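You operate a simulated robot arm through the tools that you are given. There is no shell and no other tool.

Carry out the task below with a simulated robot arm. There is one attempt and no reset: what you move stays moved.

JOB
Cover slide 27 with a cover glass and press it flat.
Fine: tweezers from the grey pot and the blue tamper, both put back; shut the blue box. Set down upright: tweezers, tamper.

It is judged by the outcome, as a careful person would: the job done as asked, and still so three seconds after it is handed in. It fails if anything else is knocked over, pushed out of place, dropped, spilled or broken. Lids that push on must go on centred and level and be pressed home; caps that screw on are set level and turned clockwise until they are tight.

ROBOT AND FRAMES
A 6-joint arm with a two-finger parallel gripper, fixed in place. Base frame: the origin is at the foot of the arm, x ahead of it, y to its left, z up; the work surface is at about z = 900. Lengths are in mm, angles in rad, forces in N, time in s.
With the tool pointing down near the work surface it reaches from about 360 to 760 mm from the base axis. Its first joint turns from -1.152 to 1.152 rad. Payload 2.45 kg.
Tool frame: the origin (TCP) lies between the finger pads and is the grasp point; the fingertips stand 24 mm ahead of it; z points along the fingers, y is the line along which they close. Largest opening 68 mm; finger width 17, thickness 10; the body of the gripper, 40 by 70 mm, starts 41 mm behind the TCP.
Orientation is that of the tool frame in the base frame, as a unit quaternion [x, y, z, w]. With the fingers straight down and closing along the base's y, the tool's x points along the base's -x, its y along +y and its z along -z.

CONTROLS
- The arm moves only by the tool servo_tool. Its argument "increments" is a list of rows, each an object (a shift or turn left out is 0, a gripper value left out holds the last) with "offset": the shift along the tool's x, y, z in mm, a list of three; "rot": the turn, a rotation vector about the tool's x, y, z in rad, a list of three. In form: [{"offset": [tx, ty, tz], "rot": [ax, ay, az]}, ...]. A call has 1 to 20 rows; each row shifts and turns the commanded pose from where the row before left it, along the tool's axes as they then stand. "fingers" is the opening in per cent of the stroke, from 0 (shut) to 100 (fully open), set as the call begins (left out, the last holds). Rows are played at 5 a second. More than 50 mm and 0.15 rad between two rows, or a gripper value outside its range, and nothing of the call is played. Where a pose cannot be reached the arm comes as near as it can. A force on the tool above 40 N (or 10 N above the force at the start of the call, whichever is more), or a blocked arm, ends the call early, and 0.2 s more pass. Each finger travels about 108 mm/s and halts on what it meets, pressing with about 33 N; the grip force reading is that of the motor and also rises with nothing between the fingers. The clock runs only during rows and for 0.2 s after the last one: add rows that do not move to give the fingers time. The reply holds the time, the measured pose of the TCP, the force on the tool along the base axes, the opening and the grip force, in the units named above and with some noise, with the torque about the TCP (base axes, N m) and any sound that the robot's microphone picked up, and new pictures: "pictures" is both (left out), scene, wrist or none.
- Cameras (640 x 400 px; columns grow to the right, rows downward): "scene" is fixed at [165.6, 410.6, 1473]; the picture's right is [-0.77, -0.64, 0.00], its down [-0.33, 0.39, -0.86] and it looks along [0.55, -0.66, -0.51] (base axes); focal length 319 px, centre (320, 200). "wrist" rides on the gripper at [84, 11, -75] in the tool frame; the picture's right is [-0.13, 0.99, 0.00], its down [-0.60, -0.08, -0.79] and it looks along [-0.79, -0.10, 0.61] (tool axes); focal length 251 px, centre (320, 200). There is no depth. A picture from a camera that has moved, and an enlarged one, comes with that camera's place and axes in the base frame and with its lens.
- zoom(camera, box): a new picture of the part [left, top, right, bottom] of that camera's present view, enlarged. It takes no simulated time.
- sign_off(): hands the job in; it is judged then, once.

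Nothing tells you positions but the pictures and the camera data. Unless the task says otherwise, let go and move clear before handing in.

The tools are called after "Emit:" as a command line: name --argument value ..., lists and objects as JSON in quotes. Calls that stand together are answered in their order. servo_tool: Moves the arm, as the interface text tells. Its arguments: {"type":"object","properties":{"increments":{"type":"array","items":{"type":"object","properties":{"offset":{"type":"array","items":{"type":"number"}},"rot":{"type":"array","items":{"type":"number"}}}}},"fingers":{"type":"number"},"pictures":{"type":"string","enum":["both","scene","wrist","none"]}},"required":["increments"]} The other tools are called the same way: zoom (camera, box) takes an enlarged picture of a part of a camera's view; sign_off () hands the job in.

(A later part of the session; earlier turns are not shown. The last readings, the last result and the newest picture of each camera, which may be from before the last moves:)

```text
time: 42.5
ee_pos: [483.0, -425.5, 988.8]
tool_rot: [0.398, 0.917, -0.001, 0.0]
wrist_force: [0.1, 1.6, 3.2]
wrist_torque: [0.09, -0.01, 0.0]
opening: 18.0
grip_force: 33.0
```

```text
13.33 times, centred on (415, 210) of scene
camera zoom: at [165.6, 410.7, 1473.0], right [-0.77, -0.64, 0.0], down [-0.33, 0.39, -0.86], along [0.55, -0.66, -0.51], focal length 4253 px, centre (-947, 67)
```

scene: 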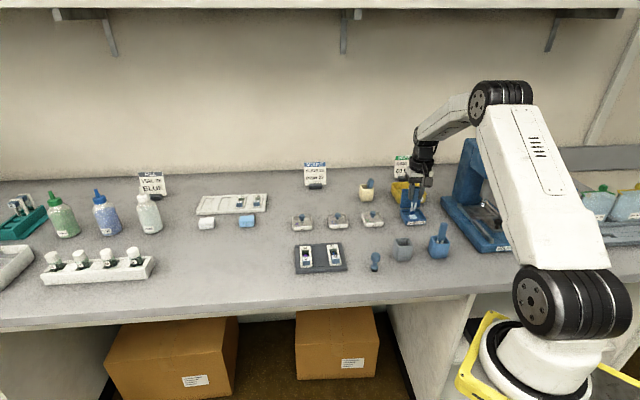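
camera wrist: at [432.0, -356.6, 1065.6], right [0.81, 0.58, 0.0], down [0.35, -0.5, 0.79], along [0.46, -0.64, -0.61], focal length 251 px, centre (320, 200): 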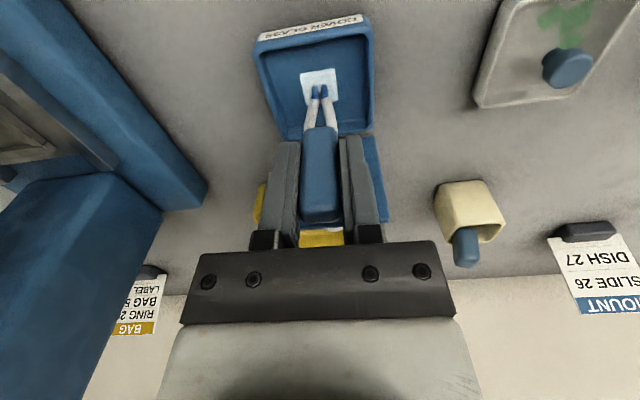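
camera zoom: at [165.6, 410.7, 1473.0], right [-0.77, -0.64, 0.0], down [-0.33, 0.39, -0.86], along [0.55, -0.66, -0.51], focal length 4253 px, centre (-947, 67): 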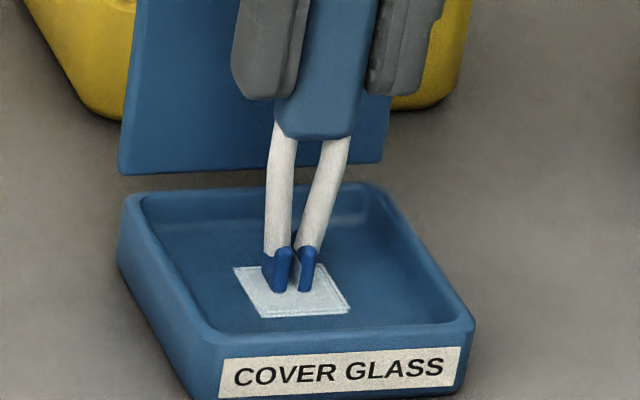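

Contact at about 3 N. I lift slightly to see whether the glass comes along.

Emit:
servo_tool --increments '[{}, {"offset": [0, 0, -2]}, {"offset": [0, 0, -3]}, {}]' --pictures "wrist"

Emit:
zoom --camera "scene" --box '[400, 195, 430, 225]'

Emit:
zoom --camera "wrist" --box '[250, 30, 390, 150]'

```text
time: 43.5
ee_pos: [481.4, -424.5, 994.5]
tool_rot: [0.399, 0.917, 0.0, -0.001]
wrist_force: [0.2, -1.0, 0.0]
wrist_torque: [0.01, 0.04, 0.02]
opening: 17.8
grip_force: 32.3
camera wrist: at [432.4, -356.9, 1069.4], right [0.81, 0.58, 0.0], down [0.35, -0.5, 0.79], along [0.46, -0.64, -0.61], focal length 251 px, centre (320, 200)
```

wrist: 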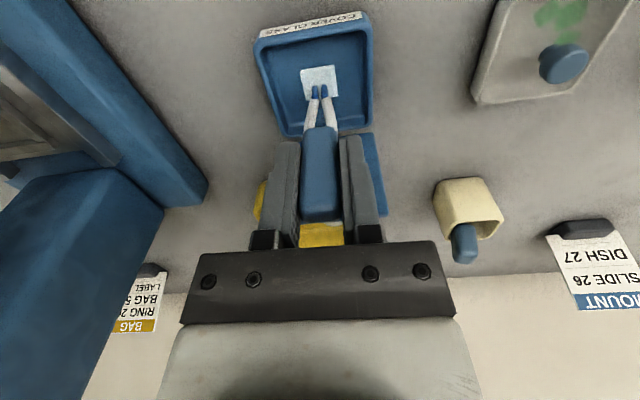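

```text
13.33 times, centred on (415, 210) of scene
camera zoom: at [165.6, 410.6, 1473.0], right [-0.77, -0.64, 0.0], down [-0.33, 0.39, -0.86], along [0.55, -0.66, -0.51], focal length 4253 px, centre (-947, 67)
```

zoom: 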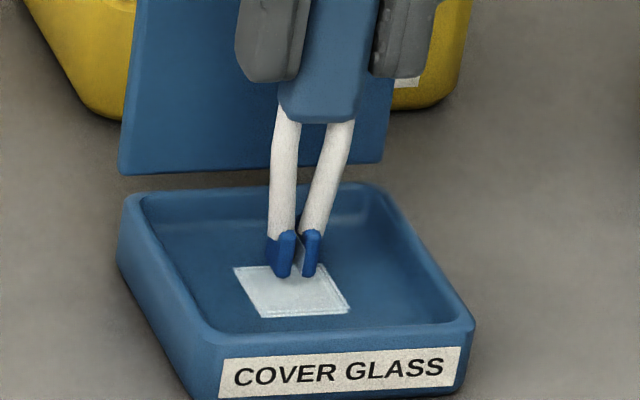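

```text
3.33 times, centred on (320, 90) of wrist
camera zoom: at [432.4, -356.9, 1069.4], right [0.81, 0.58, 0.0], down [0.35, -0.5, 0.79], along [0.46, -0.64, -0.61], focal length 838 px, centre (320, 567)
```

zoom: 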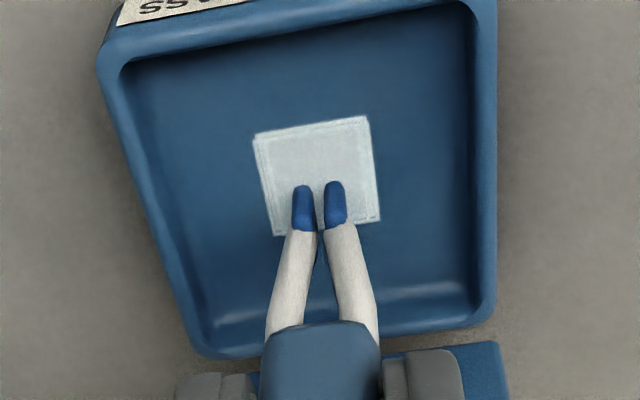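

Emit:
zoom --camera "scene" --box '[408, 203, 422, 217]'

Emit:
zoom --camera "wrist" --box '[300, 60, 340, 110]'

```text
16.00 times, centred on (415, 210) of scene
camera zoom: at [165.6, 410.6, 1473.0], right [-0.77, -0.64, 0.0], down [-0.33, 0.39, -0.86], along [0.55, -0.66, -0.51], focal length 5104 px, centre (-1200, 40)
```

zoom: 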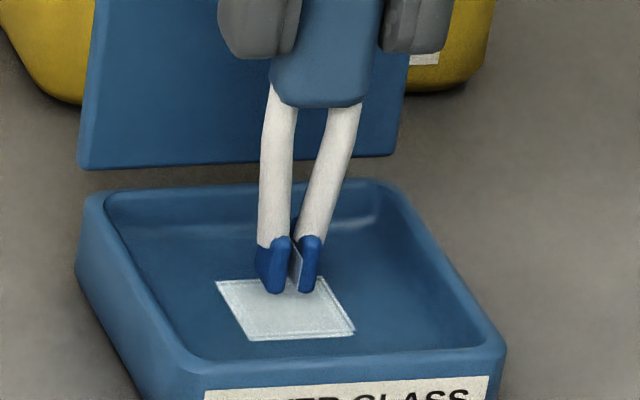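

```text
8.00 times, centred on (320, 85) of wrist
camera zoom: at [432.4, -356.9, 1069.4], right [0.81, 0.58, 0.0], down [0.35, -0.5, 0.79], along [0.46, -0.64, -0.61], focal length 2012 px, centre (320, 1120)
```

zoom: 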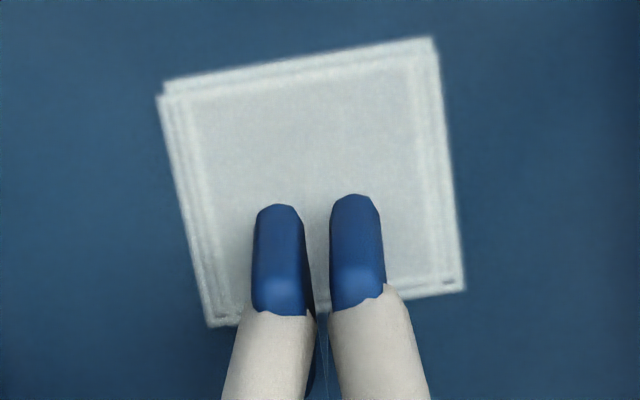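

A thin pane seems to stand edge-on between the tips. I lift clear and turn the tool so that the scene camera sees it face-on.

Emit:
servo_tool --increments '[{"offset": [0, 0, -15]}, {"offset": [0, 0, -40]}, {"offset": [0, 0, -40]}, {"rot": [0, 0, -0.14]}, {"rot": [0, 0, -0.14]}, {"rot": [0, 0, -0.14]}, {"rot": [0, 0, -0.14]}, {"rot": [0, 0, -0.14]}, {"rot": [0, 0, -0.12]}, {}]' --pictures "both"

Emit:
zoom --camera "scene" --box '[395, 160, 445, 210]'

Emit:
zoom --camera "wrist" --box '[290, 60, 350, 120]'

```text
time: 45.7
ee_pos: [482.5, -425.1, 1089.4]
tool_rot: [-0.001, 1.0, 0.0, -0.001]
wrist_force: [0.8, 0.1, -0.1]
wrist_torque: [-0.01, -0.02, 0.03]
opening: 18.0
grip_force: 32.4
camera wrist: at [397.3, -414.5, 1165.0], right [0.13, 0.99, 0.0], down [0.6, -0.08, 0.79], along [0.79, -0.1, -0.61], focal length 251 px, centre (320, 200)
```

scene: 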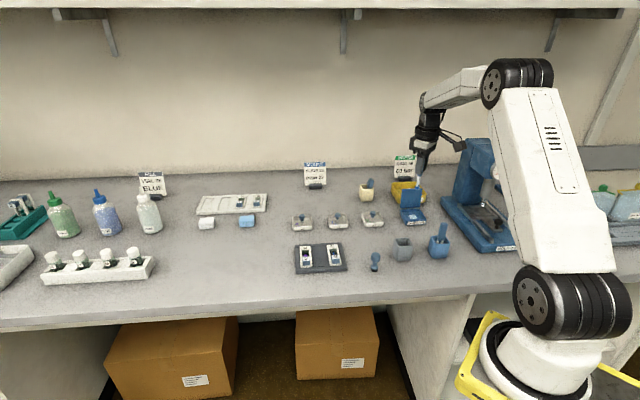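
wrist: 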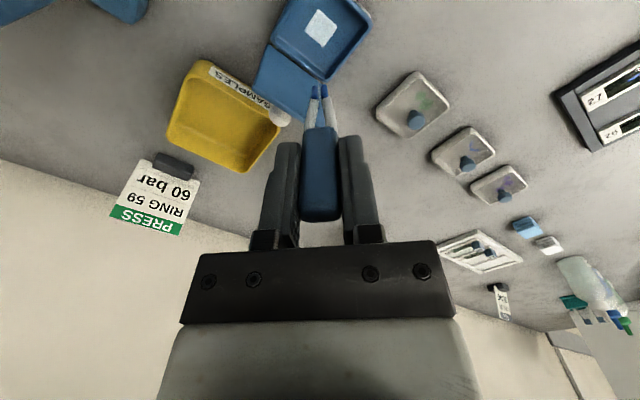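

```text
8.00 times, centred on (420, 185) of scene
camera zoom: at [165.6, 410.6, 1473.0], right [-0.77, -0.64, 0.0], down [-0.33, 0.39, -0.86], along [0.55, -0.66, -0.51], focal length 2552 px, centre (-480, 320)
```

zoom: 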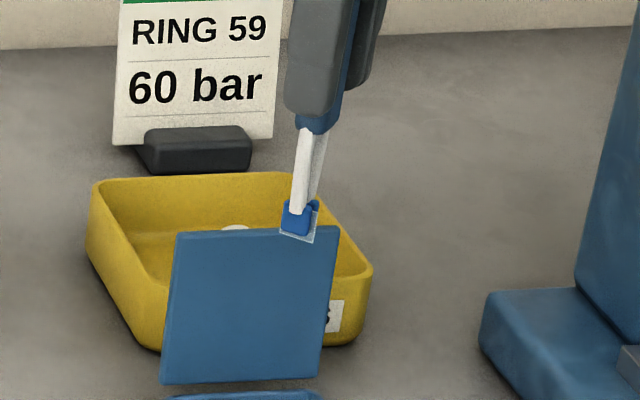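

```text
6.67 times, centred on (320, 90) of wrist
camera zoom: at [397.3, -414.5, 1165.0], right [0.13, 0.99, 0.0], down [0.6, -0.08, 0.79], along [0.79, -0.1, -0.61], focal length 1676 px, centre (320, 933)
```

zoom: 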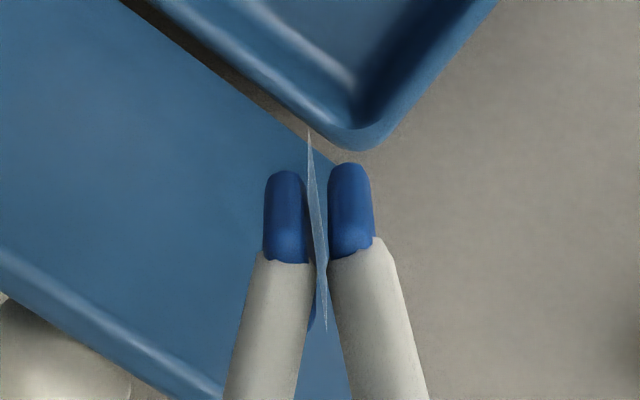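

A cover glass is held upright between the tips. Now I carry it over to slide 27 and look at the slide closely from above.

Emit:
servo_tool --increments '[{"offset": [-5.4, 43.3, 0]}, {"offset": [-5.4, 43.3, 0]}, {"offset": [-5.4, 43.3, 0]}, {"offset": [-5.4, 43.3, 0]}, {"offset": [-5.4, 43.3, 0]}, {"offset": [-5.4, 43.3, 0]}, {"offset": [-5.4, 43.3, 0]}, {}]' --pictures "both"

Emit:
zoom --camera "wrist" --box '[220, 0, 420, 150]'

Emit:
zoom --camera "scene" --box '[290, 210, 390, 280]'

Emit:
zoom --camera "scene" --box '[390, 190, 440, 240]'

```text
time: 47.5
ee_pos: [522.9, -122.5, 1090.5]
tool_rot: [0.001, 1.0, 0.0, 0.0]
wrist_force: [-0.6, -0.5, -0.4]
wrist_torque: [0.0, 0.0, -0.04]
opening: 17.9
grip_force: 33.3
camera wrist: at [437.5, -111.5, 1165.5], right [0.13, 0.99, 0.0], down [0.6, -0.08, 0.79], along [0.79, -0.1, -0.61], focal length 251 px, centre (320, 200)
```

scene: 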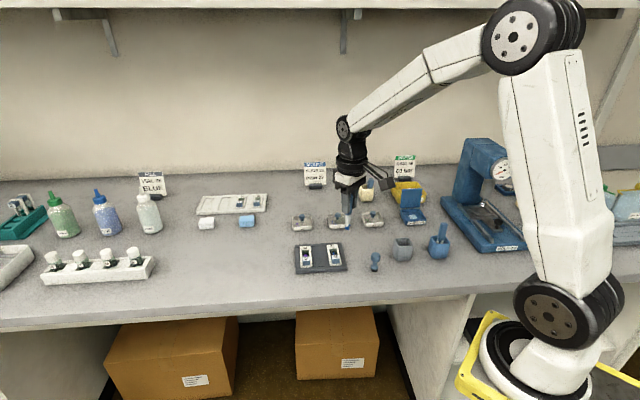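
wrist: 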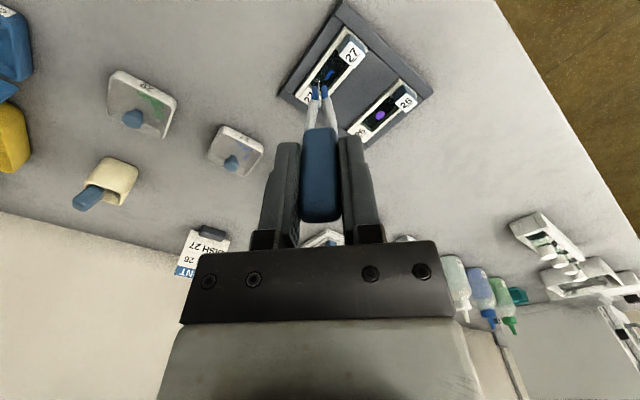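

```text
2.67 times, centred on (320, 75) of wrist
camera zoom: at [437.5, -111.5, 1165.5], right [0.13, 0.99, 0.0], down [0.6, -0.08, 0.79], along [0.79, -0.1, -0.61], focal length 670 px, centre (320, 533)
```

zoom: 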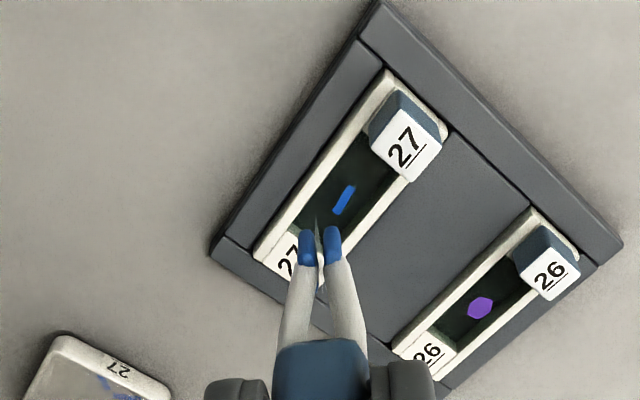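

```text
5.71 times, centred on (340, 245) of scene
camera zoom: at [165.6, 410.6, 1473.0], right [-0.77, -0.64, 0.0], down [-0.33, 0.39, -0.86], along [0.55, -0.66, -0.51], focal length 1823 px, centre (206, -57)
```

zoom: 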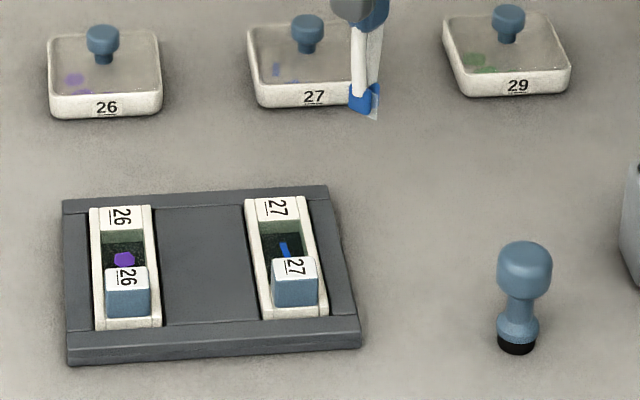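

```text
8.00 times, centred on (415, 215) of scene
camera zoom: at [165.6, 410.6, 1473.0], right [-0.77, -0.64, 0.0], down [-0.33, 0.39, -0.86], along [0.55, -0.66, -0.51], focal length 2552 px, centre (-440, 80)
```

zoom: 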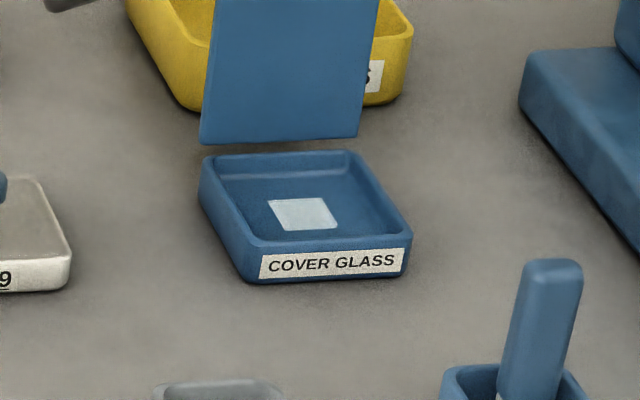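

Slide 27's long axis lies parallel to the box's front-back axis, and its specimen is at about (560,-118). I turn the tool to match and bring the tips above the specimen.

Emit:
servo_tool --increments '[{"rot": [0, 0, 0.137]}, {"rot": [0, 0, 0.137]}, {"rot": [0, 0, 0.137]}, {"rot": [0, 0, 0.137]}, {"rot": [0, 0, 0.137]}, {"rot": [0, 0, 0.137]}, {"offset": [-13.1, 15.2, 25]}, {"offset": [-13.1, 15.1, 25]}, {}]' --pictures "both"

Emit:
zoom --camera "wrist" --box '[250, 20, 400, 140]'

Emit:
zoom --camera "scene" --box '[310, 205, 370, 265]'

```text
time: 49.5
ee_pos: [560.9, -122.0, 1040.5]
tool_rot: [0.401, 0.916, 0.0, 0.0]
wrist_force: [0.3, -0.3, 0.1]
wrist_torque: [0.0, -0.02, 0.02]
opening: 17.9
grip_force: 33.3
camera wrist: at [511.7, -52.1, 1116.4], right [0.81, 0.58, 0.0], down [0.35, -0.5, 0.79], along [0.46, -0.65, -0.61], focal length 251 px, centre (320, 200)
```

scene: 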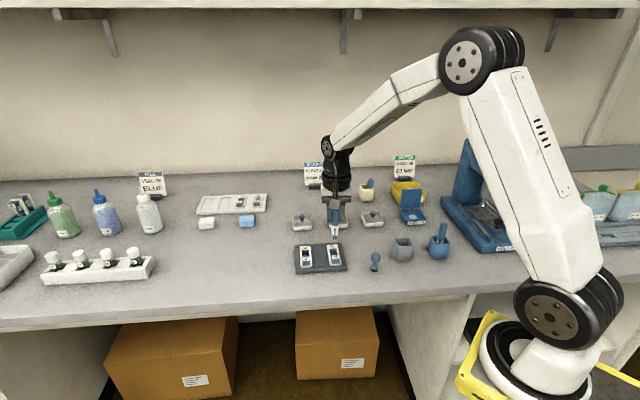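
wrist: 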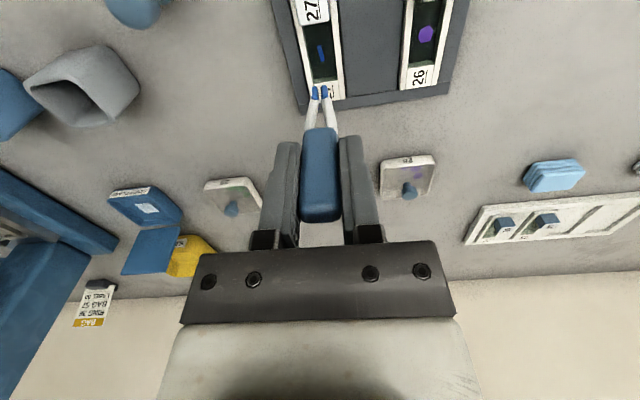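

```text
3.33 times, centred on (325, 80) of wrist
camera zoom: at [511.7, -52.1, 1116.4], right [0.81, 0.58, 0.0], down [0.35, -0.5, 0.79], along [0.46, -0.65, -0.61], focal length 838 px, centre (303, 600)
```

zoom: 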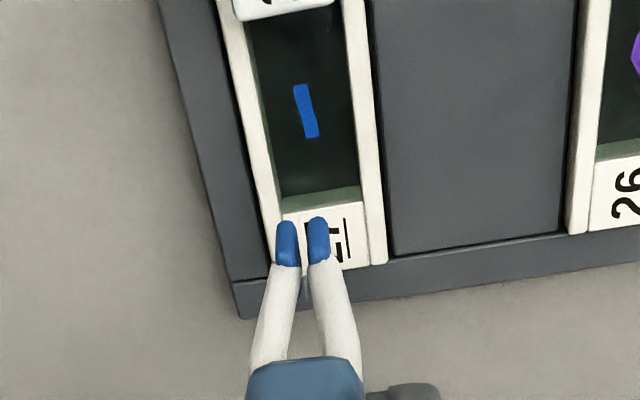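

```text
6.67 times, centred on (340, 235) of scene
camera zoom: at [165.6, 410.6, 1473.0], right [-0.77, -0.64, 0.0], down [-0.33, 0.39, -0.86], along [0.55, -0.66, -0.51], focal length 2127 px, centre (187, -33)
```

zoom: 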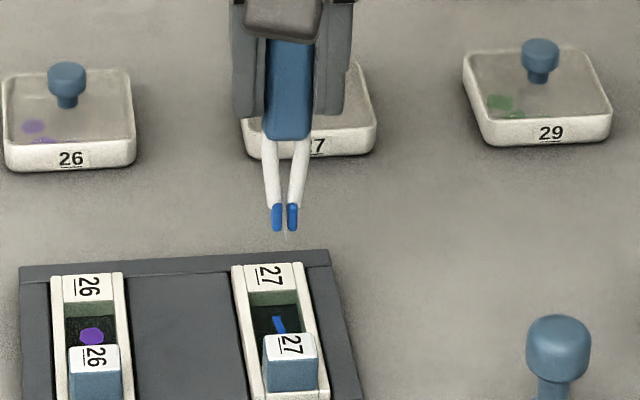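

The tips are within 2 mm of the spot above the specimen and about 50 mm high. I correct and lower most of the way.

Emit:
servo_tool --increments '[{"offset": [-1.6, 0.9, 10]}, {"offset": [0, 0, 15]}, {"offset": [0, 0, 10]}, {}]' --pictures "wrist"

Emit:
zoom --camera "wrist" --box '[250, 20, 400, 140]'

Emit:
zoom --camera "scene" --box '[310, 215, 370, 275]'

```text
time: 50.5
ee_pos: [563.0, -120.2, 1004.7]
tool_rot: [0.399, 0.917, -0.001, 0.0]
wrist_force: [-0.3, -0.3, -0.9]
wrist_torque: [-0.01, -0.02, 0.02]
opening: 17.9
grip_force: 32.8
camera wrist: at [513.0, -52.4, 1079.6], right [0.81, 0.58, 0.0], down [0.35, -0.5, 0.79], along [0.46, -0.65, -0.61], focal length 251 px, centre (320, 200)
```

wrist: 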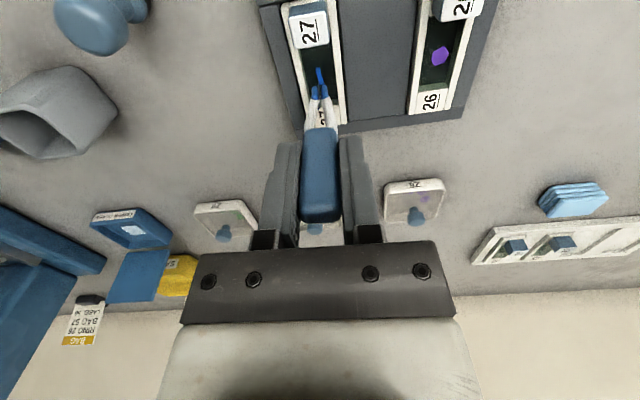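

```text
3.33 times, centred on (325, 80) of wrist
camera zoom: at [513.0, -52.4, 1079.6], right [0.81, 0.58, 0.0], down [0.35, -0.5, 0.79], along [0.46, -0.65, -0.61], focal length 838 px, centre (303, 600)
```

zoom: 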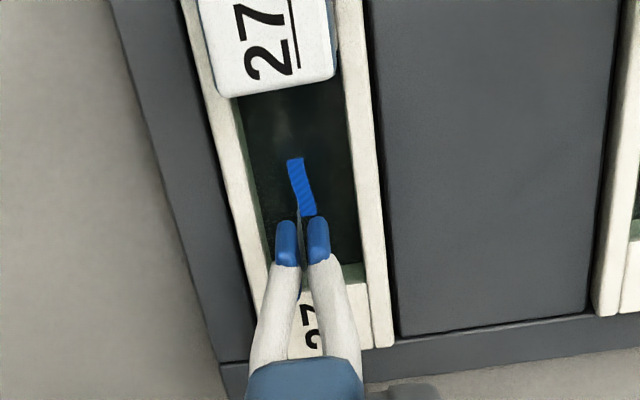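

```text
6.67 times, centred on (340, 245) of scene
camera zoom: at [165.6, 410.6, 1473.0], right [-0.77, -0.64, 0.0], down [-0.33, 0.39, -0.86], along [0.55, -0.66, -0.51], focal length 2127 px, centre (187, -100)
```

zoom: 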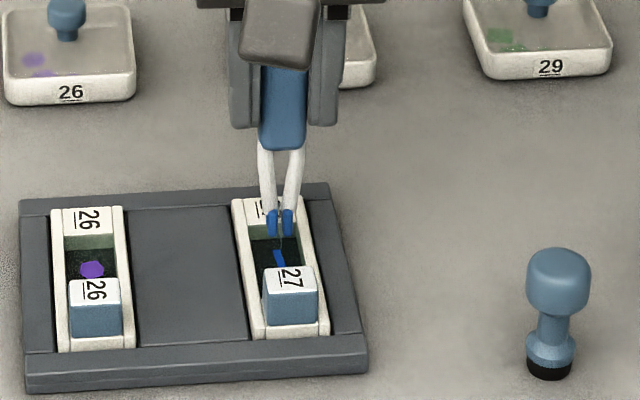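

Emit:
servo_tool --increments '[{"offset": [1.1, 0, 2]}, {"offset": [0, 0, 2]}, {}]' --pictures "none"

Emit:
zoom --camera "wrist" --box '[290, 40, 360, 110]'

Emit:
zoom --camera "scene" --box '[325, 230, 360, 265]'

```text
time: 51.3
ee_pos: [561.4, -119.4, 998.1]
tool_rot: [0.399, 0.917, 0.001, 0.0]
wrist_force: [0.3, 0.7, 0.0]
wrist_torque: [-0.02, 0.01, 0.03]
opening: 18.3
grip_force: 32.5
```

```text
5.71 times, centred on (325, 75) of wrist
camera zoom: at [512.3, -51.2, 1075.4], right [0.81, 0.58, 0.0], down [0.35, -0.5, 0.79], along [0.46, -0.65, -0.61], focal length 1437 px, centre (291, 914)
```

zoom: 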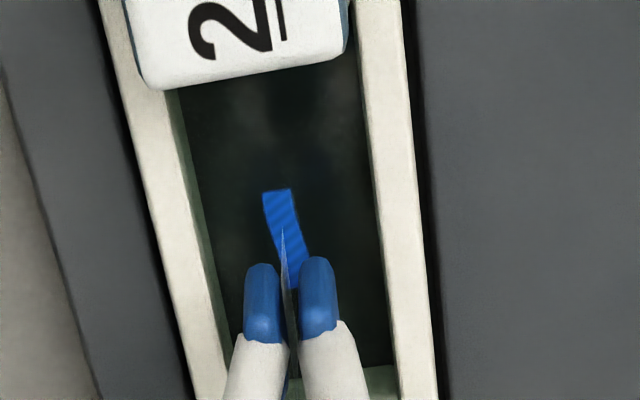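

```text
11.43 times, centred on (342, 248) of scene
camera zoom: at [165.6, 410.6, 1473.0], right [-0.77, -0.64, 0.0], down [-0.33, 0.39, -0.86], along [0.55, -0.66, -0.51], focal length 3646 px, centre (63, -343)
```

zoom: 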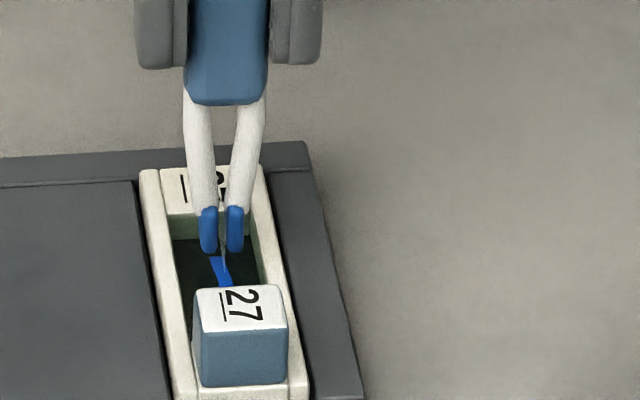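

Emit:
servo_tool --increments '[{"offset": [0.3, -0.3, 0.5]}, {}]' --pictures "none"

Emit:
servo_tool --increments '[{"offset": [0, 0, 0.6]}, {}]' --pictures "none"

Emit:
servo_tool --increments '[{"offset": [0, 0, 0.6]}, {}]' --pictures "wrist"

Emit:
zoom --camera "wrist" --box '[290, 40, 360, 110]'

Emit:
zoom --camera "scene" --box '[325, 230, 360, 265]'

```text
time: 51.9
ee_pos: [560.9, -121.1, 1000.1]
tool_rot: [0.4, 0.916, 0.0, 0.0]
wrist_force: [-0.1, 0.6, -1.2]
wrist_torque: [0.01, -0.02, -0.03]
opening: 17.8
grip_force: 33.1
```

```text
time: 52.5
ee_pos: [560.4, -120.2, 998.8]
tool_rot: [0.4, 0.916, 0.0, 0.0]
wrist_force: [0.1, 0.0, 0.5]
wrist_torque: [-0.02, -0.02, 0.01]
opening: 17.9
grip_force: 32.3
```

```text
time: 53.1
ee_pos: [560.6, -120.1, 998.5]
tool_rot: [0.4, 0.916, -0.001, 0.0]
wrist_force: [0.0, 0.2, -0.4]
wrist_torque: [0.0, 0.0, -0.02]
opening: 18.1
grip_force: 33.4
camera wrist: at [511.1, -51.1, 1074.2], right [0.81, 0.58, 0.0], down [0.35, -0.5, 0.79], along [0.46, -0.65, -0.61], focal length 251 px, centre (320, 200)
```

wrist: 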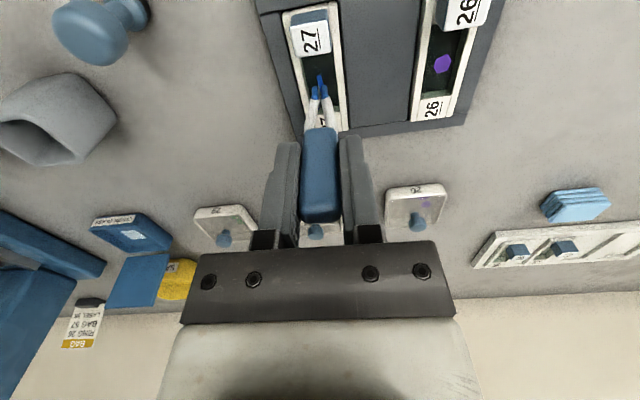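

```text
5.71 times, centred on (325, 75) of wrist
camera zoom: at [511.1, -51.1, 1074.2], right [0.81, 0.58, 0.0], down [0.35, -0.5, 0.79], along [0.46, -0.65, -0.61], focal length 1437 px, centre (291, 914)
```

zoom: 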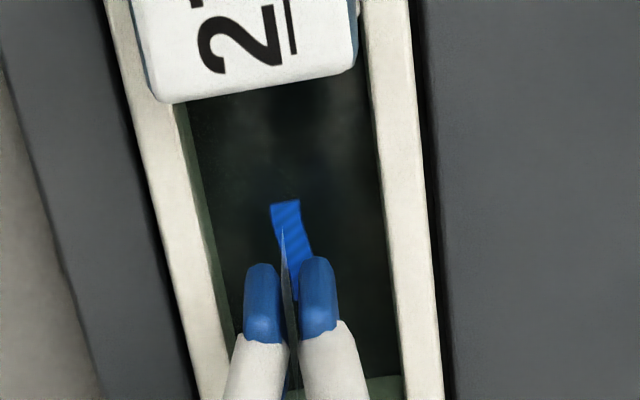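

```text
11.43 times, centred on (342, 248) of scene
camera zoom: at [165.6, 410.6, 1473.0], right [-0.77, -0.64, 0.0], down [-0.33, 0.39, -0.86], along [0.55, -0.66, -0.51], focal length 3646 px, centre (63, -343)
```

zoom: 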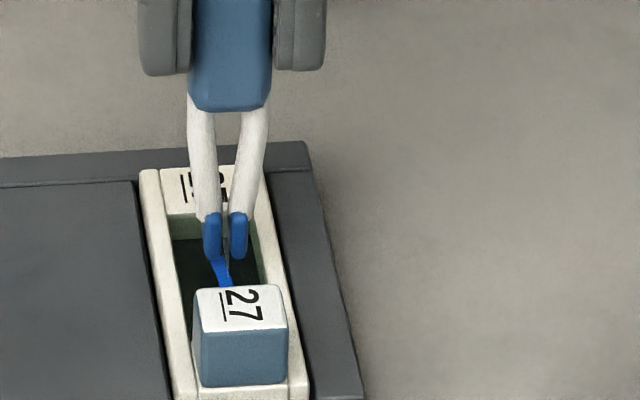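

Emit:
servo_tool --increments '[{"offset": [0, 0.5, 0.6]}, {}]' --pictures "none"

Emit:
servo_tool --increments '[{"offset": [0, 0, 0.6]}, {}]' --pictures "none"

Emit:
servo_tool --increments '[{"offset": [0, 0, 0.6]}, {}]' --pictures "none"

Emit:
zoom --camera "wrist" --box '[290, 40, 360, 110]'

Emit:
zoom --camera "scene" --box '[325, 230, 360, 265]'

```text
time: 53.7
ee_pos: [561.4, -119.8, 997.8]
tool_rot: [0.4, 0.917, -0.001, 0.0]
wrist_force: [0.1, 1.2, 0.5]
wrist_torque: [-0.02, 0.0, 0.01]
opening: 17.9
grip_force: 32.5
```

```text
time: 54.3
ee_pos: [560.1, -118.7, 996.0]
tool_rot: [0.4, 0.917, 0.0, 0.0]
wrist_force: [-0.1, 0.4, 0.1]
wrist_torque: [-0.01, 0.03, 0.03]
opening: 18.0
grip_force: 32.8
```

```text
time: 54.9
ee_pos: [561.0, -120.6, 997.9]
tool_rot: [0.4, 0.917, 0.0, 0.0]
wrist_force: [0.5, 0.3, -0.5]
wrist_torque: [-0.01, 0.0, 0.0]
opening: 18.2
grip_force: 33.0
```

```text
5.71 times, centred on (325, 75) of wrist
camera zoom: at [511.1, -51.4, 1072.5], right [0.81, 0.58, 0.0], down [0.35, -0.5, 0.79], along [0.46, -0.65, -0.61], focal length 1437 px, centre (291, 914)
```

zoom: 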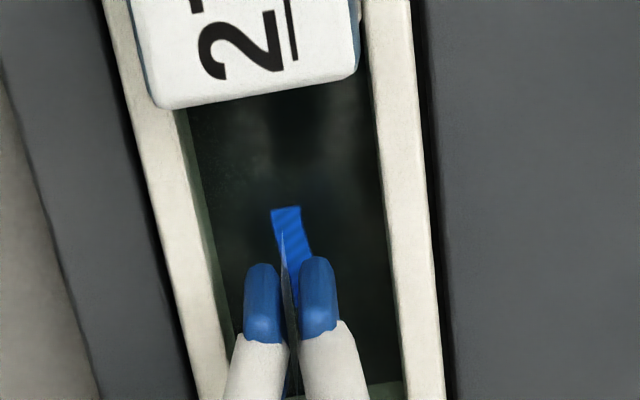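

```text
11.43 times, centred on (342, 248) of scene
camera zoom: at [165.6, 410.6, 1473.0], right [-0.77, -0.64, 0.0], down [-0.33, 0.39, -0.86], along [0.55, -0.66, -0.51], focal length 3646 px, centre (63, -343)
```

zoom: 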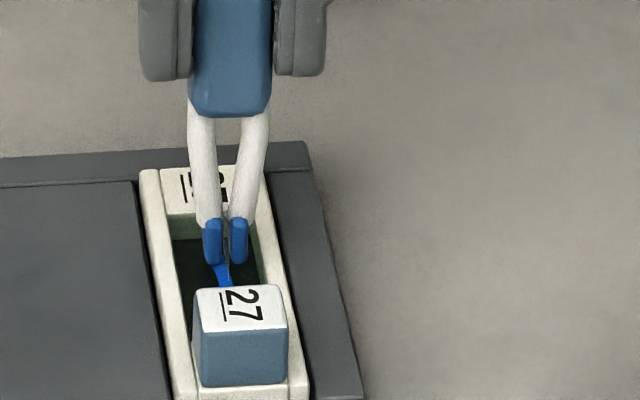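

No contact yet; I keep lowering in small steps.

Emit:
servo_tool --increments '[{"offset": [0, 0, 0.7]}, {}]' --pictures "none"

Emit:
servo_tool --increments '[{"offset": [0, 0, 0.7]}, {}]' --pictures "none"

Emit:
servo_tool --increments '[{"offset": [0, 0, 0.7]}, {}]' --pictures "none"

Emit:
zoom --camera "wrist" --box '[290, 40, 360, 110]'

Emit:
zoom --camera "scene" --box '[325, 230, 360, 265]'

```text
time: 55.5
ee_pos: [561.3, -120.1, 995.1]
tool_rot: [0.4, 0.917, 0.0, 0.0]
wrist_force: [-0.2, -0.1, 0.5]
wrist_torque: [0.02, 0.02, 0.02]
opening: 18.2
grip_force: 32.9
```

```text
time: 56.1
ee_pos: [560.4, -121.1, 995.0]
tool_rot: [0.399, 0.917, 0.0, 0.0]
wrist_force: [-0.5, 0.7, -0.6]
wrist_torque: [0.0, 0.03, 0.04]
opening: 18.3
grip_force: 32.7
```

```text
time: 56.7
ee_pos: [561.2, -122.3, 995.6]
tool_rot: [0.4, 0.917, -0.001, -0.001]
wrist_force: [0.4, 0.7, 0.5]
wrist_torque: [-0.04, -0.02, -0.02]
opening: 18.0
grip_force: 32.7
```

```text
5.71 times, centred on (325, 75) of wrist
camera zoom: at [511.0, -51.7, 1070.5], right [0.81, 0.58, 0.0], down [0.35, -0.5, 0.79], along [0.46, -0.65, -0.61], focal length 1437 px, centre (291, 914)
```

zoom: 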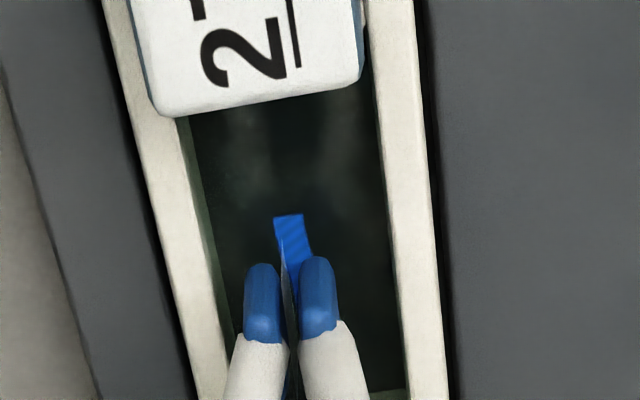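

```text
11.43 times, centred on (342, 248) of scene
camera zoom: at [165.6, 410.6, 1473.0], right [-0.77, -0.64, 0.0], down [-0.33, 0.39, -0.86], along [0.55, -0.66, -0.51], focal length 3646 px, centre (63, -343)
```

zoom: 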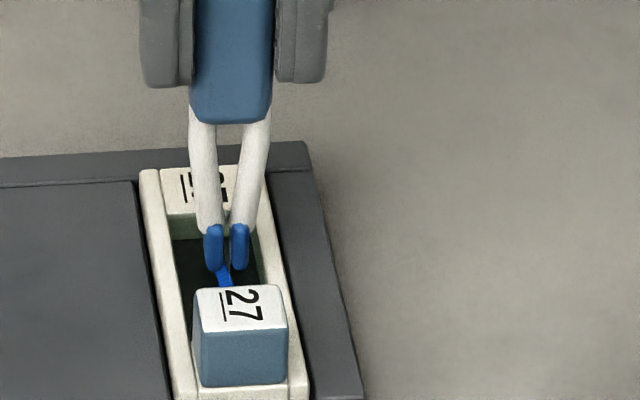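

Emit:
servo_tool --increments '[{"offset": [0, 0, 0.8]}, {}]' --pictures "none"

Emit:
servo_tool --increments '[{"offset": [0, 0, 0.8]}, {}]' --pictures "none"

Emit:
servo_tool --increments '[{"offset": [0, 0, 0.8]}, {}]' --pictures "none"

Emit:
zoom --camera "wrist" --box '[290, 40, 360, 110]'

Emit:
zoom --camera "scene" --box '[325, 230, 360, 265]'

```text
time: 57.3
ee_pos: [561.2, -119.7, 994.2]
tool_rot: [0.4, 0.917, 0.0, 0.0]
wrist_force: [0.2, 0.2, 0.3]
wrist_torque: [0.0, 0.01, -0.01]
opening: 17.8
grip_force: 32.9
```

```text
time: 57.9
ee_pos: [561.1, -119.7, 993.2]
tool_rot: [0.4, 0.917, -0.001, 0.0]
wrist_force: [-0.5, -0.4, 3.6]
wrist_torque: [-0.04, 0.07, 0.01]
opening: 17.9
grip_force: 33.0
```

```text
time: 58.5
ee_pos: [562.2, -120.7, 992.7]
tool_rot: [0.399, 0.917, 0.001, 0.002]
wrist_force: [-2.6, 1.6, 11.0]
wrist_torque: [0.05, 0.11, -0.02]
opening: 18.1
grip_force: 32.7
```

```text
5.71 times, centred on (325, 75) of wrist
camera zoom: at [511.7, -51.4, 1068.6], right [0.81, 0.58, 0.0], down [0.35, -0.5, 0.79], along [0.46, -0.65, -0.61], focal length 1437 px, centre (291, 914)
```

zoom: 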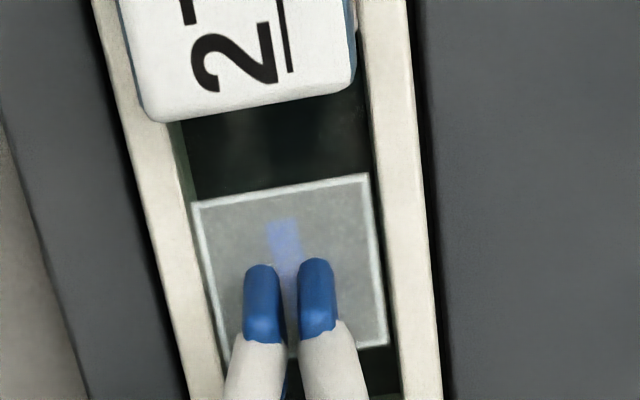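

```text
11.43 times, centred on (342, 248) of scene
camera zoom: at [165.4, 410.7, 1473.0], right [-0.77, -0.64, 0.0], down [-0.33, 0.39, -0.86], along [0.55, -0.66, -0.51], focal length 3646 px, centre (63, -343)
```

zoom: 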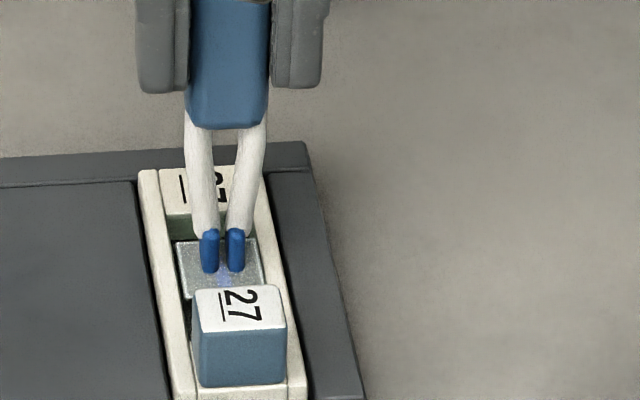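

The glass has laid itself flat over the specimen on slide 27. I lift straight off it.

Emit:
servo_tool --increments '[{"offset": [0, 0, -2]}, {"offset": [0, 0, -8]}, {"offset": [0, 0, -30]}, {"offset": [0, 0, -40]}, {}]' --pictures "both"

Emit:
zoom --camera "wrist" --box '[250, 0, 400, 120]'

Emit:
zoom --camera "scene" --box '[325, 230, 360, 265]'

```text
time: 59.7
ee_pos: [562.5, -120.6, 1073.0]
tool_rot: [0.401, 0.916, 0.001, -0.001]
wrist_force: [-0.7, 0.5, 0.0]
wrist_torque: [0.03, 0.02, 0.02]
opening: 17.9
grip_force: 32.5
camera wrist: at [512.1, -50.9, 1149.7], right [0.81, 0.58, 0.0], down [0.35, -0.5, 0.79], along [0.46, -0.65, -0.61], focal length 251 px, centre (320, 200)
```

scene: 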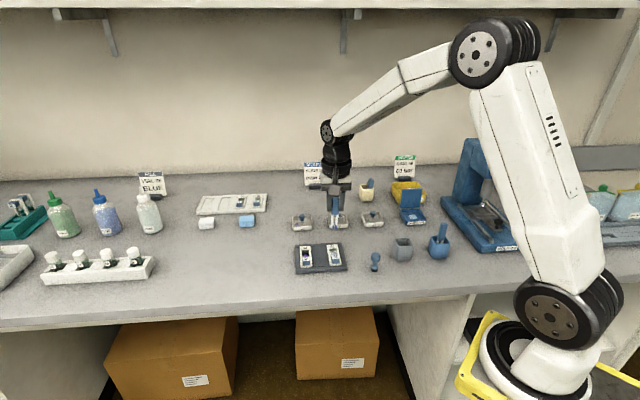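
wrist: 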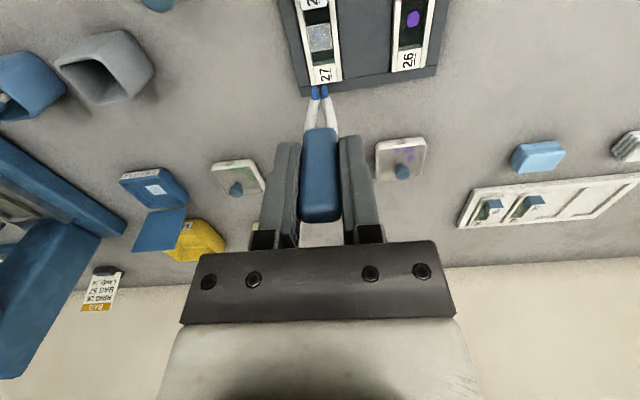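

```text
3.33 times, centred on (325, 60) of wrist
camera zoom: at [512.1, -50.9, 1149.7], right [0.81, 0.58, 0.0], down [0.35, -0.5, 0.79], along [0.46, -0.65, -0.61], focal length 838 px, centre (303, 667)
```

zoom: 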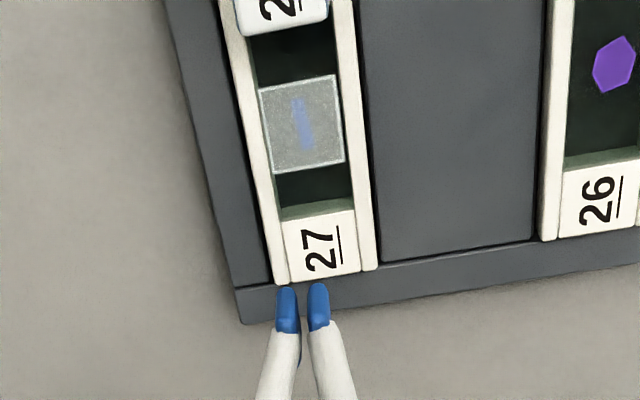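

```text
11.43 times, centred on (342, 248) of scene
camera zoom: at [165.6, 410.6, 1473.0], right [-0.77, -0.64, 0.0], down [-0.33, 0.39, -0.86], along [0.55, -0.66, -0.51], focal length 3646 px, centre (63, -343)
```

zoom: 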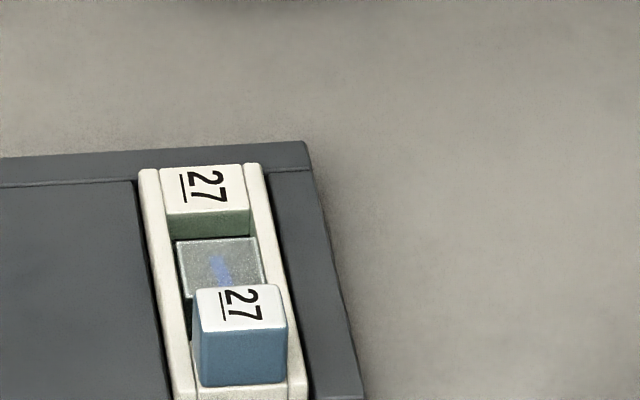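

The glass lies centred over the specimen inside slide 27. Now the tweezers go back to the grey pot.

Emit:
servo_tool --increments '[{"offset": [1.2, -36.4, -2.5]}, {"offset": [1.2, -36.4, -2.5]}, {"offset": [1.2, -36.4, -2.5]}, {"offset": [1.2, -36.4, -2.5]}, {"offset": [1.1, -36.3, 0]}, {}]' --pictures "both"

Emit:
zoom --camera "wrist" --box '[220, 0, 420, 150]'

Emit:
zoom --camera "scene" --box '[370, 190, 440, 270]'

```text
time: 61.1
ee_pos: [425.2, -239.9, 1083.4]
tool_rot: [0.399, 0.917, 0.001, 0.0]
wrist_force: [0.1, -0.6, -0.9]
wrist_torque: [-0.01, -0.01, 0.02]
opening: 18.3
grip_force: 32.9
camera wrist: at [375.3, -171.4, 1158.4], right [0.81, 0.58, 0.0], down [0.35, -0.5, 0.79], along [0.46, -0.65, -0.61], focal length 251 px, centre (320, 200)
```

scene: 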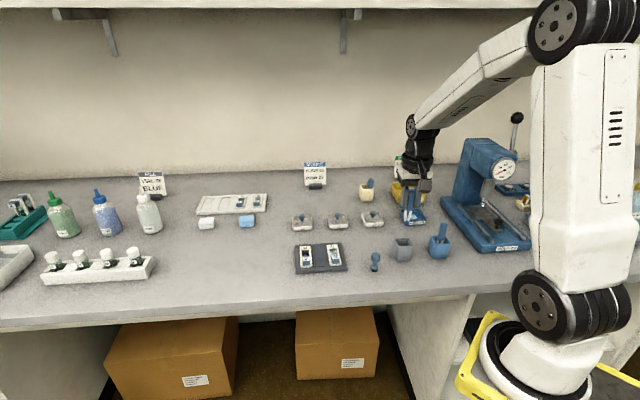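
wrist: 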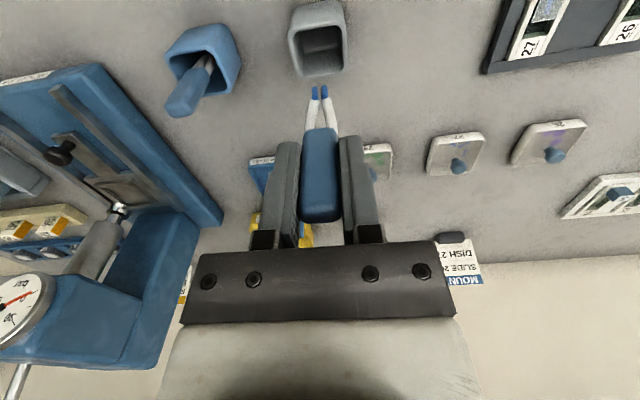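

```text
2.67 times, centred on (320, 75) of wrist
camera zoom: at [375.3, -171.4, 1158.4], right [0.81, 0.58, 0.0], down [0.35, -0.5, 0.79], along [0.46, -0.65, -0.61], focal length 670 px, centre (320, 533)
```

zoom: 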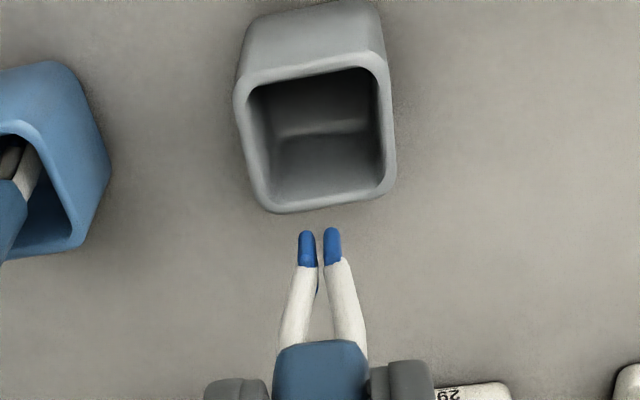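

```text
5.00 times, centred on (405, 230) of scene
camera zoom: at [165.6, 410.6, 1473.0], right [-0.77, -0.64, 0.0], down [-0.33, 0.39, -0.86], along [0.55, -0.66, -0.51], focal length 1595 px, centre (-105, 50)
```

zoom: 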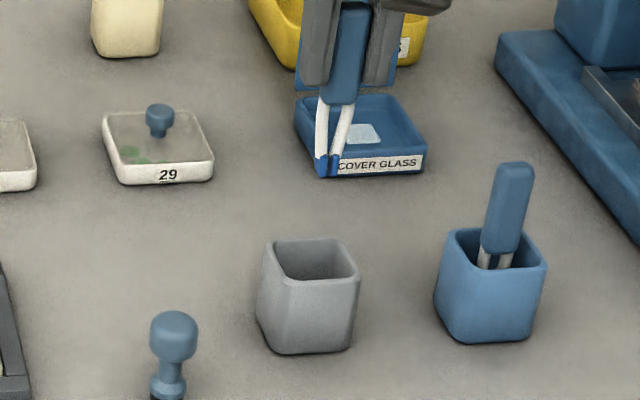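

The pot opening is right below. I lower the tweezers into it as they stood before.

Emit:
servo_tool --increments '[{"offset": [0, 0, 35]}, {"offset": [0, 0, 35]}, {"offset": [0, 0, 22]}, {"offset": [0, 0, 4]}, {}]' --pictures "wrist"

Emit:
zoom --camera "wrist" --box '[220, 80, 420, 230]'

Emit:
zoom --camera "scene" --box '[370, 190, 440, 270]'

```text
time: 62.3
ee_pos: [424.2, -240.2, 984.8]
tool_rot: [0.399, 0.917, 0.0, 0.001]
wrist_force: [0.6, -0.2, 1.2]
wrist_torque: [0.01, -0.03, -0.01]
opening: 17.9
grip_force: 32.7
camera wrist: at [374.4, -171.5, 1061.7], right [0.81, 0.58, 0.0], down [0.35, -0.5, 0.79], along [0.46, -0.65, -0.61], focal length 251 px, centre (320, 200)
```

wrist: 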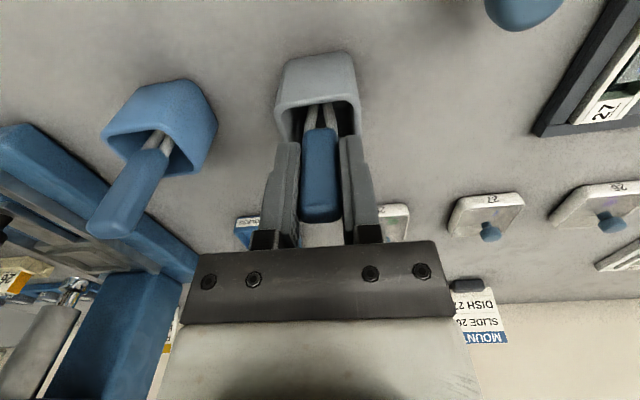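

```text
2.67 times, centred on (320, 155) of wrist
camera zoom: at [374.4, -171.5, 1061.7], right [0.81, 0.58, 0.0], down [0.35, -0.5, 0.79], along [0.46, -0.65, -0.61], focal length 670 px, centre (320, 320)
```

zoom: 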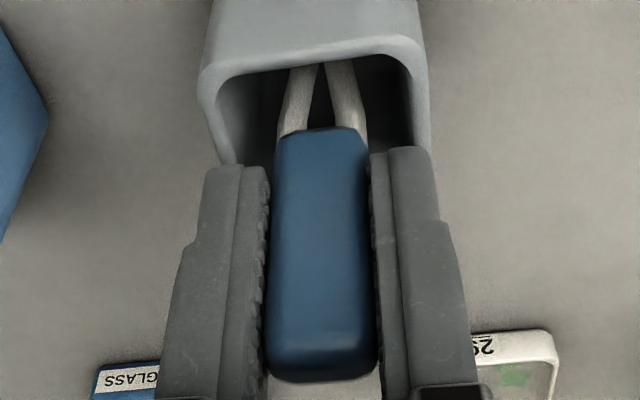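

```text
5.00 times, centred on (405, 230) of scene
camera zoom: at [165.6, 410.6, 1473.0], right [-0.77, -0.64, 0.0], down [-0.33, 0.39, -0.86], along [0.55, -0.66, -0.51], focal length 1595 px, centre (-105, 50)
```

zoom: 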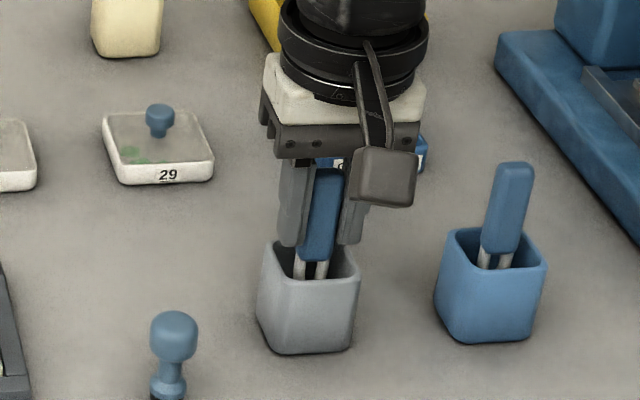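

Emit:
servo_tool --increments '[{"offset": [0, 0, 0.7]}, {}]' --pictures "none"

Emit:
servo_tool --increments '[{"offset": [0, 0, 0.6]}, {}]' --pictures "none"

Emit:
servo_tool --increments '[{"offset": [0, 0, 0.6]}, {}]' --pictures "wrist"

```text
time: 62.9
ee_pos: [424.6, -239.5, 985.4]
tool_rot: [0.4, 0.917, 0.0, 0.001]
wrist_force: [-0.2, -0.3, 0.5]
wrist_torque: [0.02, 0.0, -0.03]
opening: 17.9
grip_force: 32.9
```

```text
time: 63.5
ee_pos: [423.8, -240.0, 984.9]
tool_rot: [0.399, 0.917, 0.001, 0.0]
wrist_force: [0.0, -0.3, -0.1]
wrist_torque: [-0.03, 0.03, -0.02]
opening: 17.8
grip_force: 32.8
```

```text
time: 64.1
ee_pos: [424.3, -239.2, 984.4]
tool_rot: [0.4, 0.917, -0.001, 0.0]
wrist_force: [-2.9, 1.3, 12.8]
wrist_torque: [0.01, 0.26, 0.02]
opening: 17.7
grip_force: 33.2
camera wrist: at [374.3, -170.8, 1060.2], right [0.81, 0.58, 0.0], down [0.35, -0.5, 0.79], along [0.46, -0.65, -0.61], focal length 251 px, centre (320, 200)
```

wrist: 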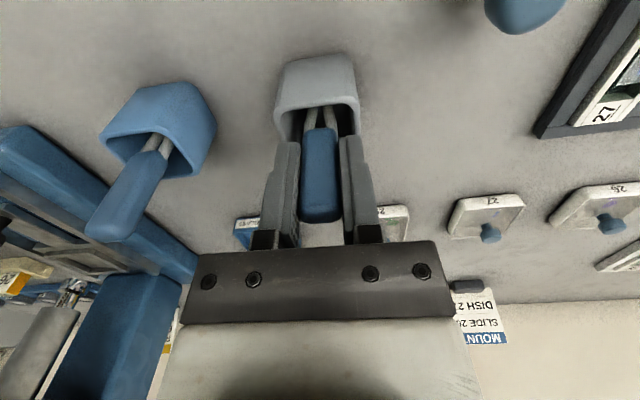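

It touches the pot floor. I ease off half a millimetre and release.

Emit:
servo_tool --increments '[{"offset": [0, 0, -0.4]}, {}]' --pictures "none"

Emit:
servo_tool --increments '[{}, {}, {}]' --fingers 52 --pictures "wrist"

Emit:
zoom --camera "wrist" --box '[220, 80, 420, 230]'

Emit:
zoom --camera "scene" --box '[370, 190, 440, 270]'

```text
time: 64.7
ee_pos: [424.2, -239.1, 985.1]
tool_rot: [0.4, 0.917, 0.0, 0.0]
wrist_force: [0.6, -0.9, 3.9]
wrist_torque: [-0.14, -0.07, 0.02]
opening: 17.8
grip_force: 33.0
```

```text
time: 65.5
ee_pos: [423.2, -239.9, 984.1]
tool_rot: [0.4, 0.917, 0.0, 0.0]
wrist_force: [-0.3, 0.7, 0.8]
wrist_torque: [0.02, 0.0, 0.0]
opening: 35.6
grip_force: 0.0
camera wrist: at [374.0, -170.4, 1060.5], right [0.81, 0.58, 0.0], down [0.35, -0.5, 0.79], along [0.46, -0.65, -0.61], focal length 251 px, centre (320, 200)
```

wrist: 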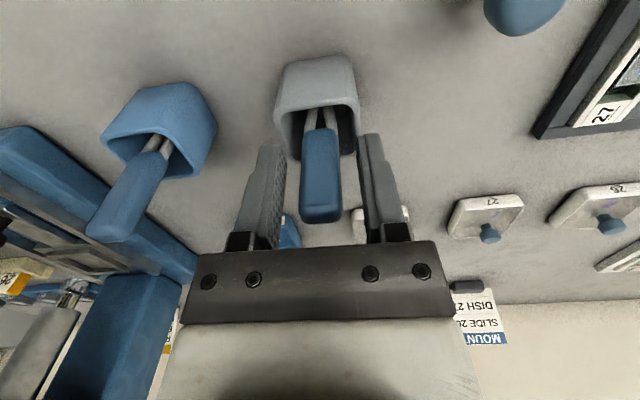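

```text
2.67 times, centred on (320, 155) of wrist
camera zoom: at [374.0, -170.4, 1060.5], right [0.81, 0.58, 0.0], down [0.35, -0.5, 0.79], along [0.46, -0.65, -0.61], focal length 670 px, centre (320, 320)
```

zoom: 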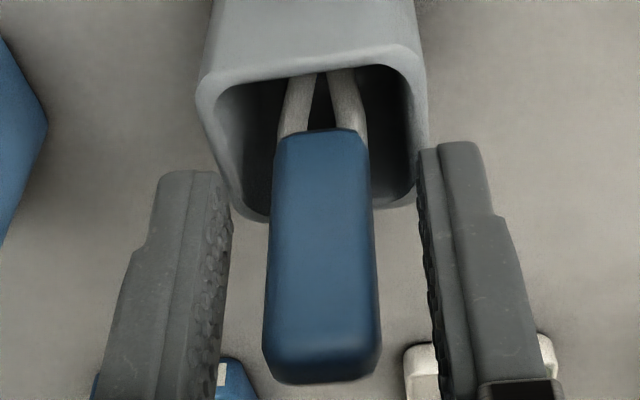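

```text
5.00 times, centred on (405, 230) of scene
camera zoom: at [165.6, 410.6, 1473.0], right [-0.77, -0.64, 0.0], down [-0.33, 0.39, -0.86], along [0.55, -0.66, -0.51], focal length 1595 px, centre (-105, 50)
```

zoom: 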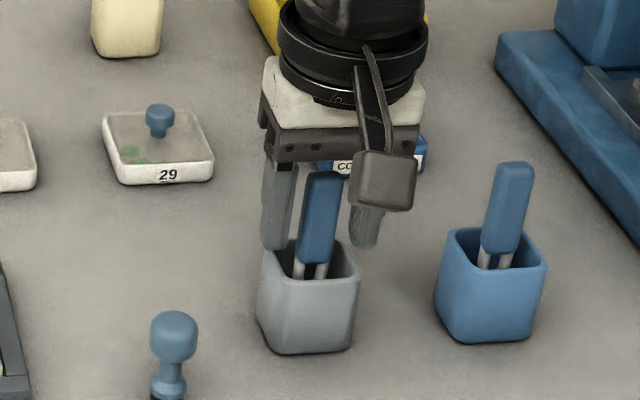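

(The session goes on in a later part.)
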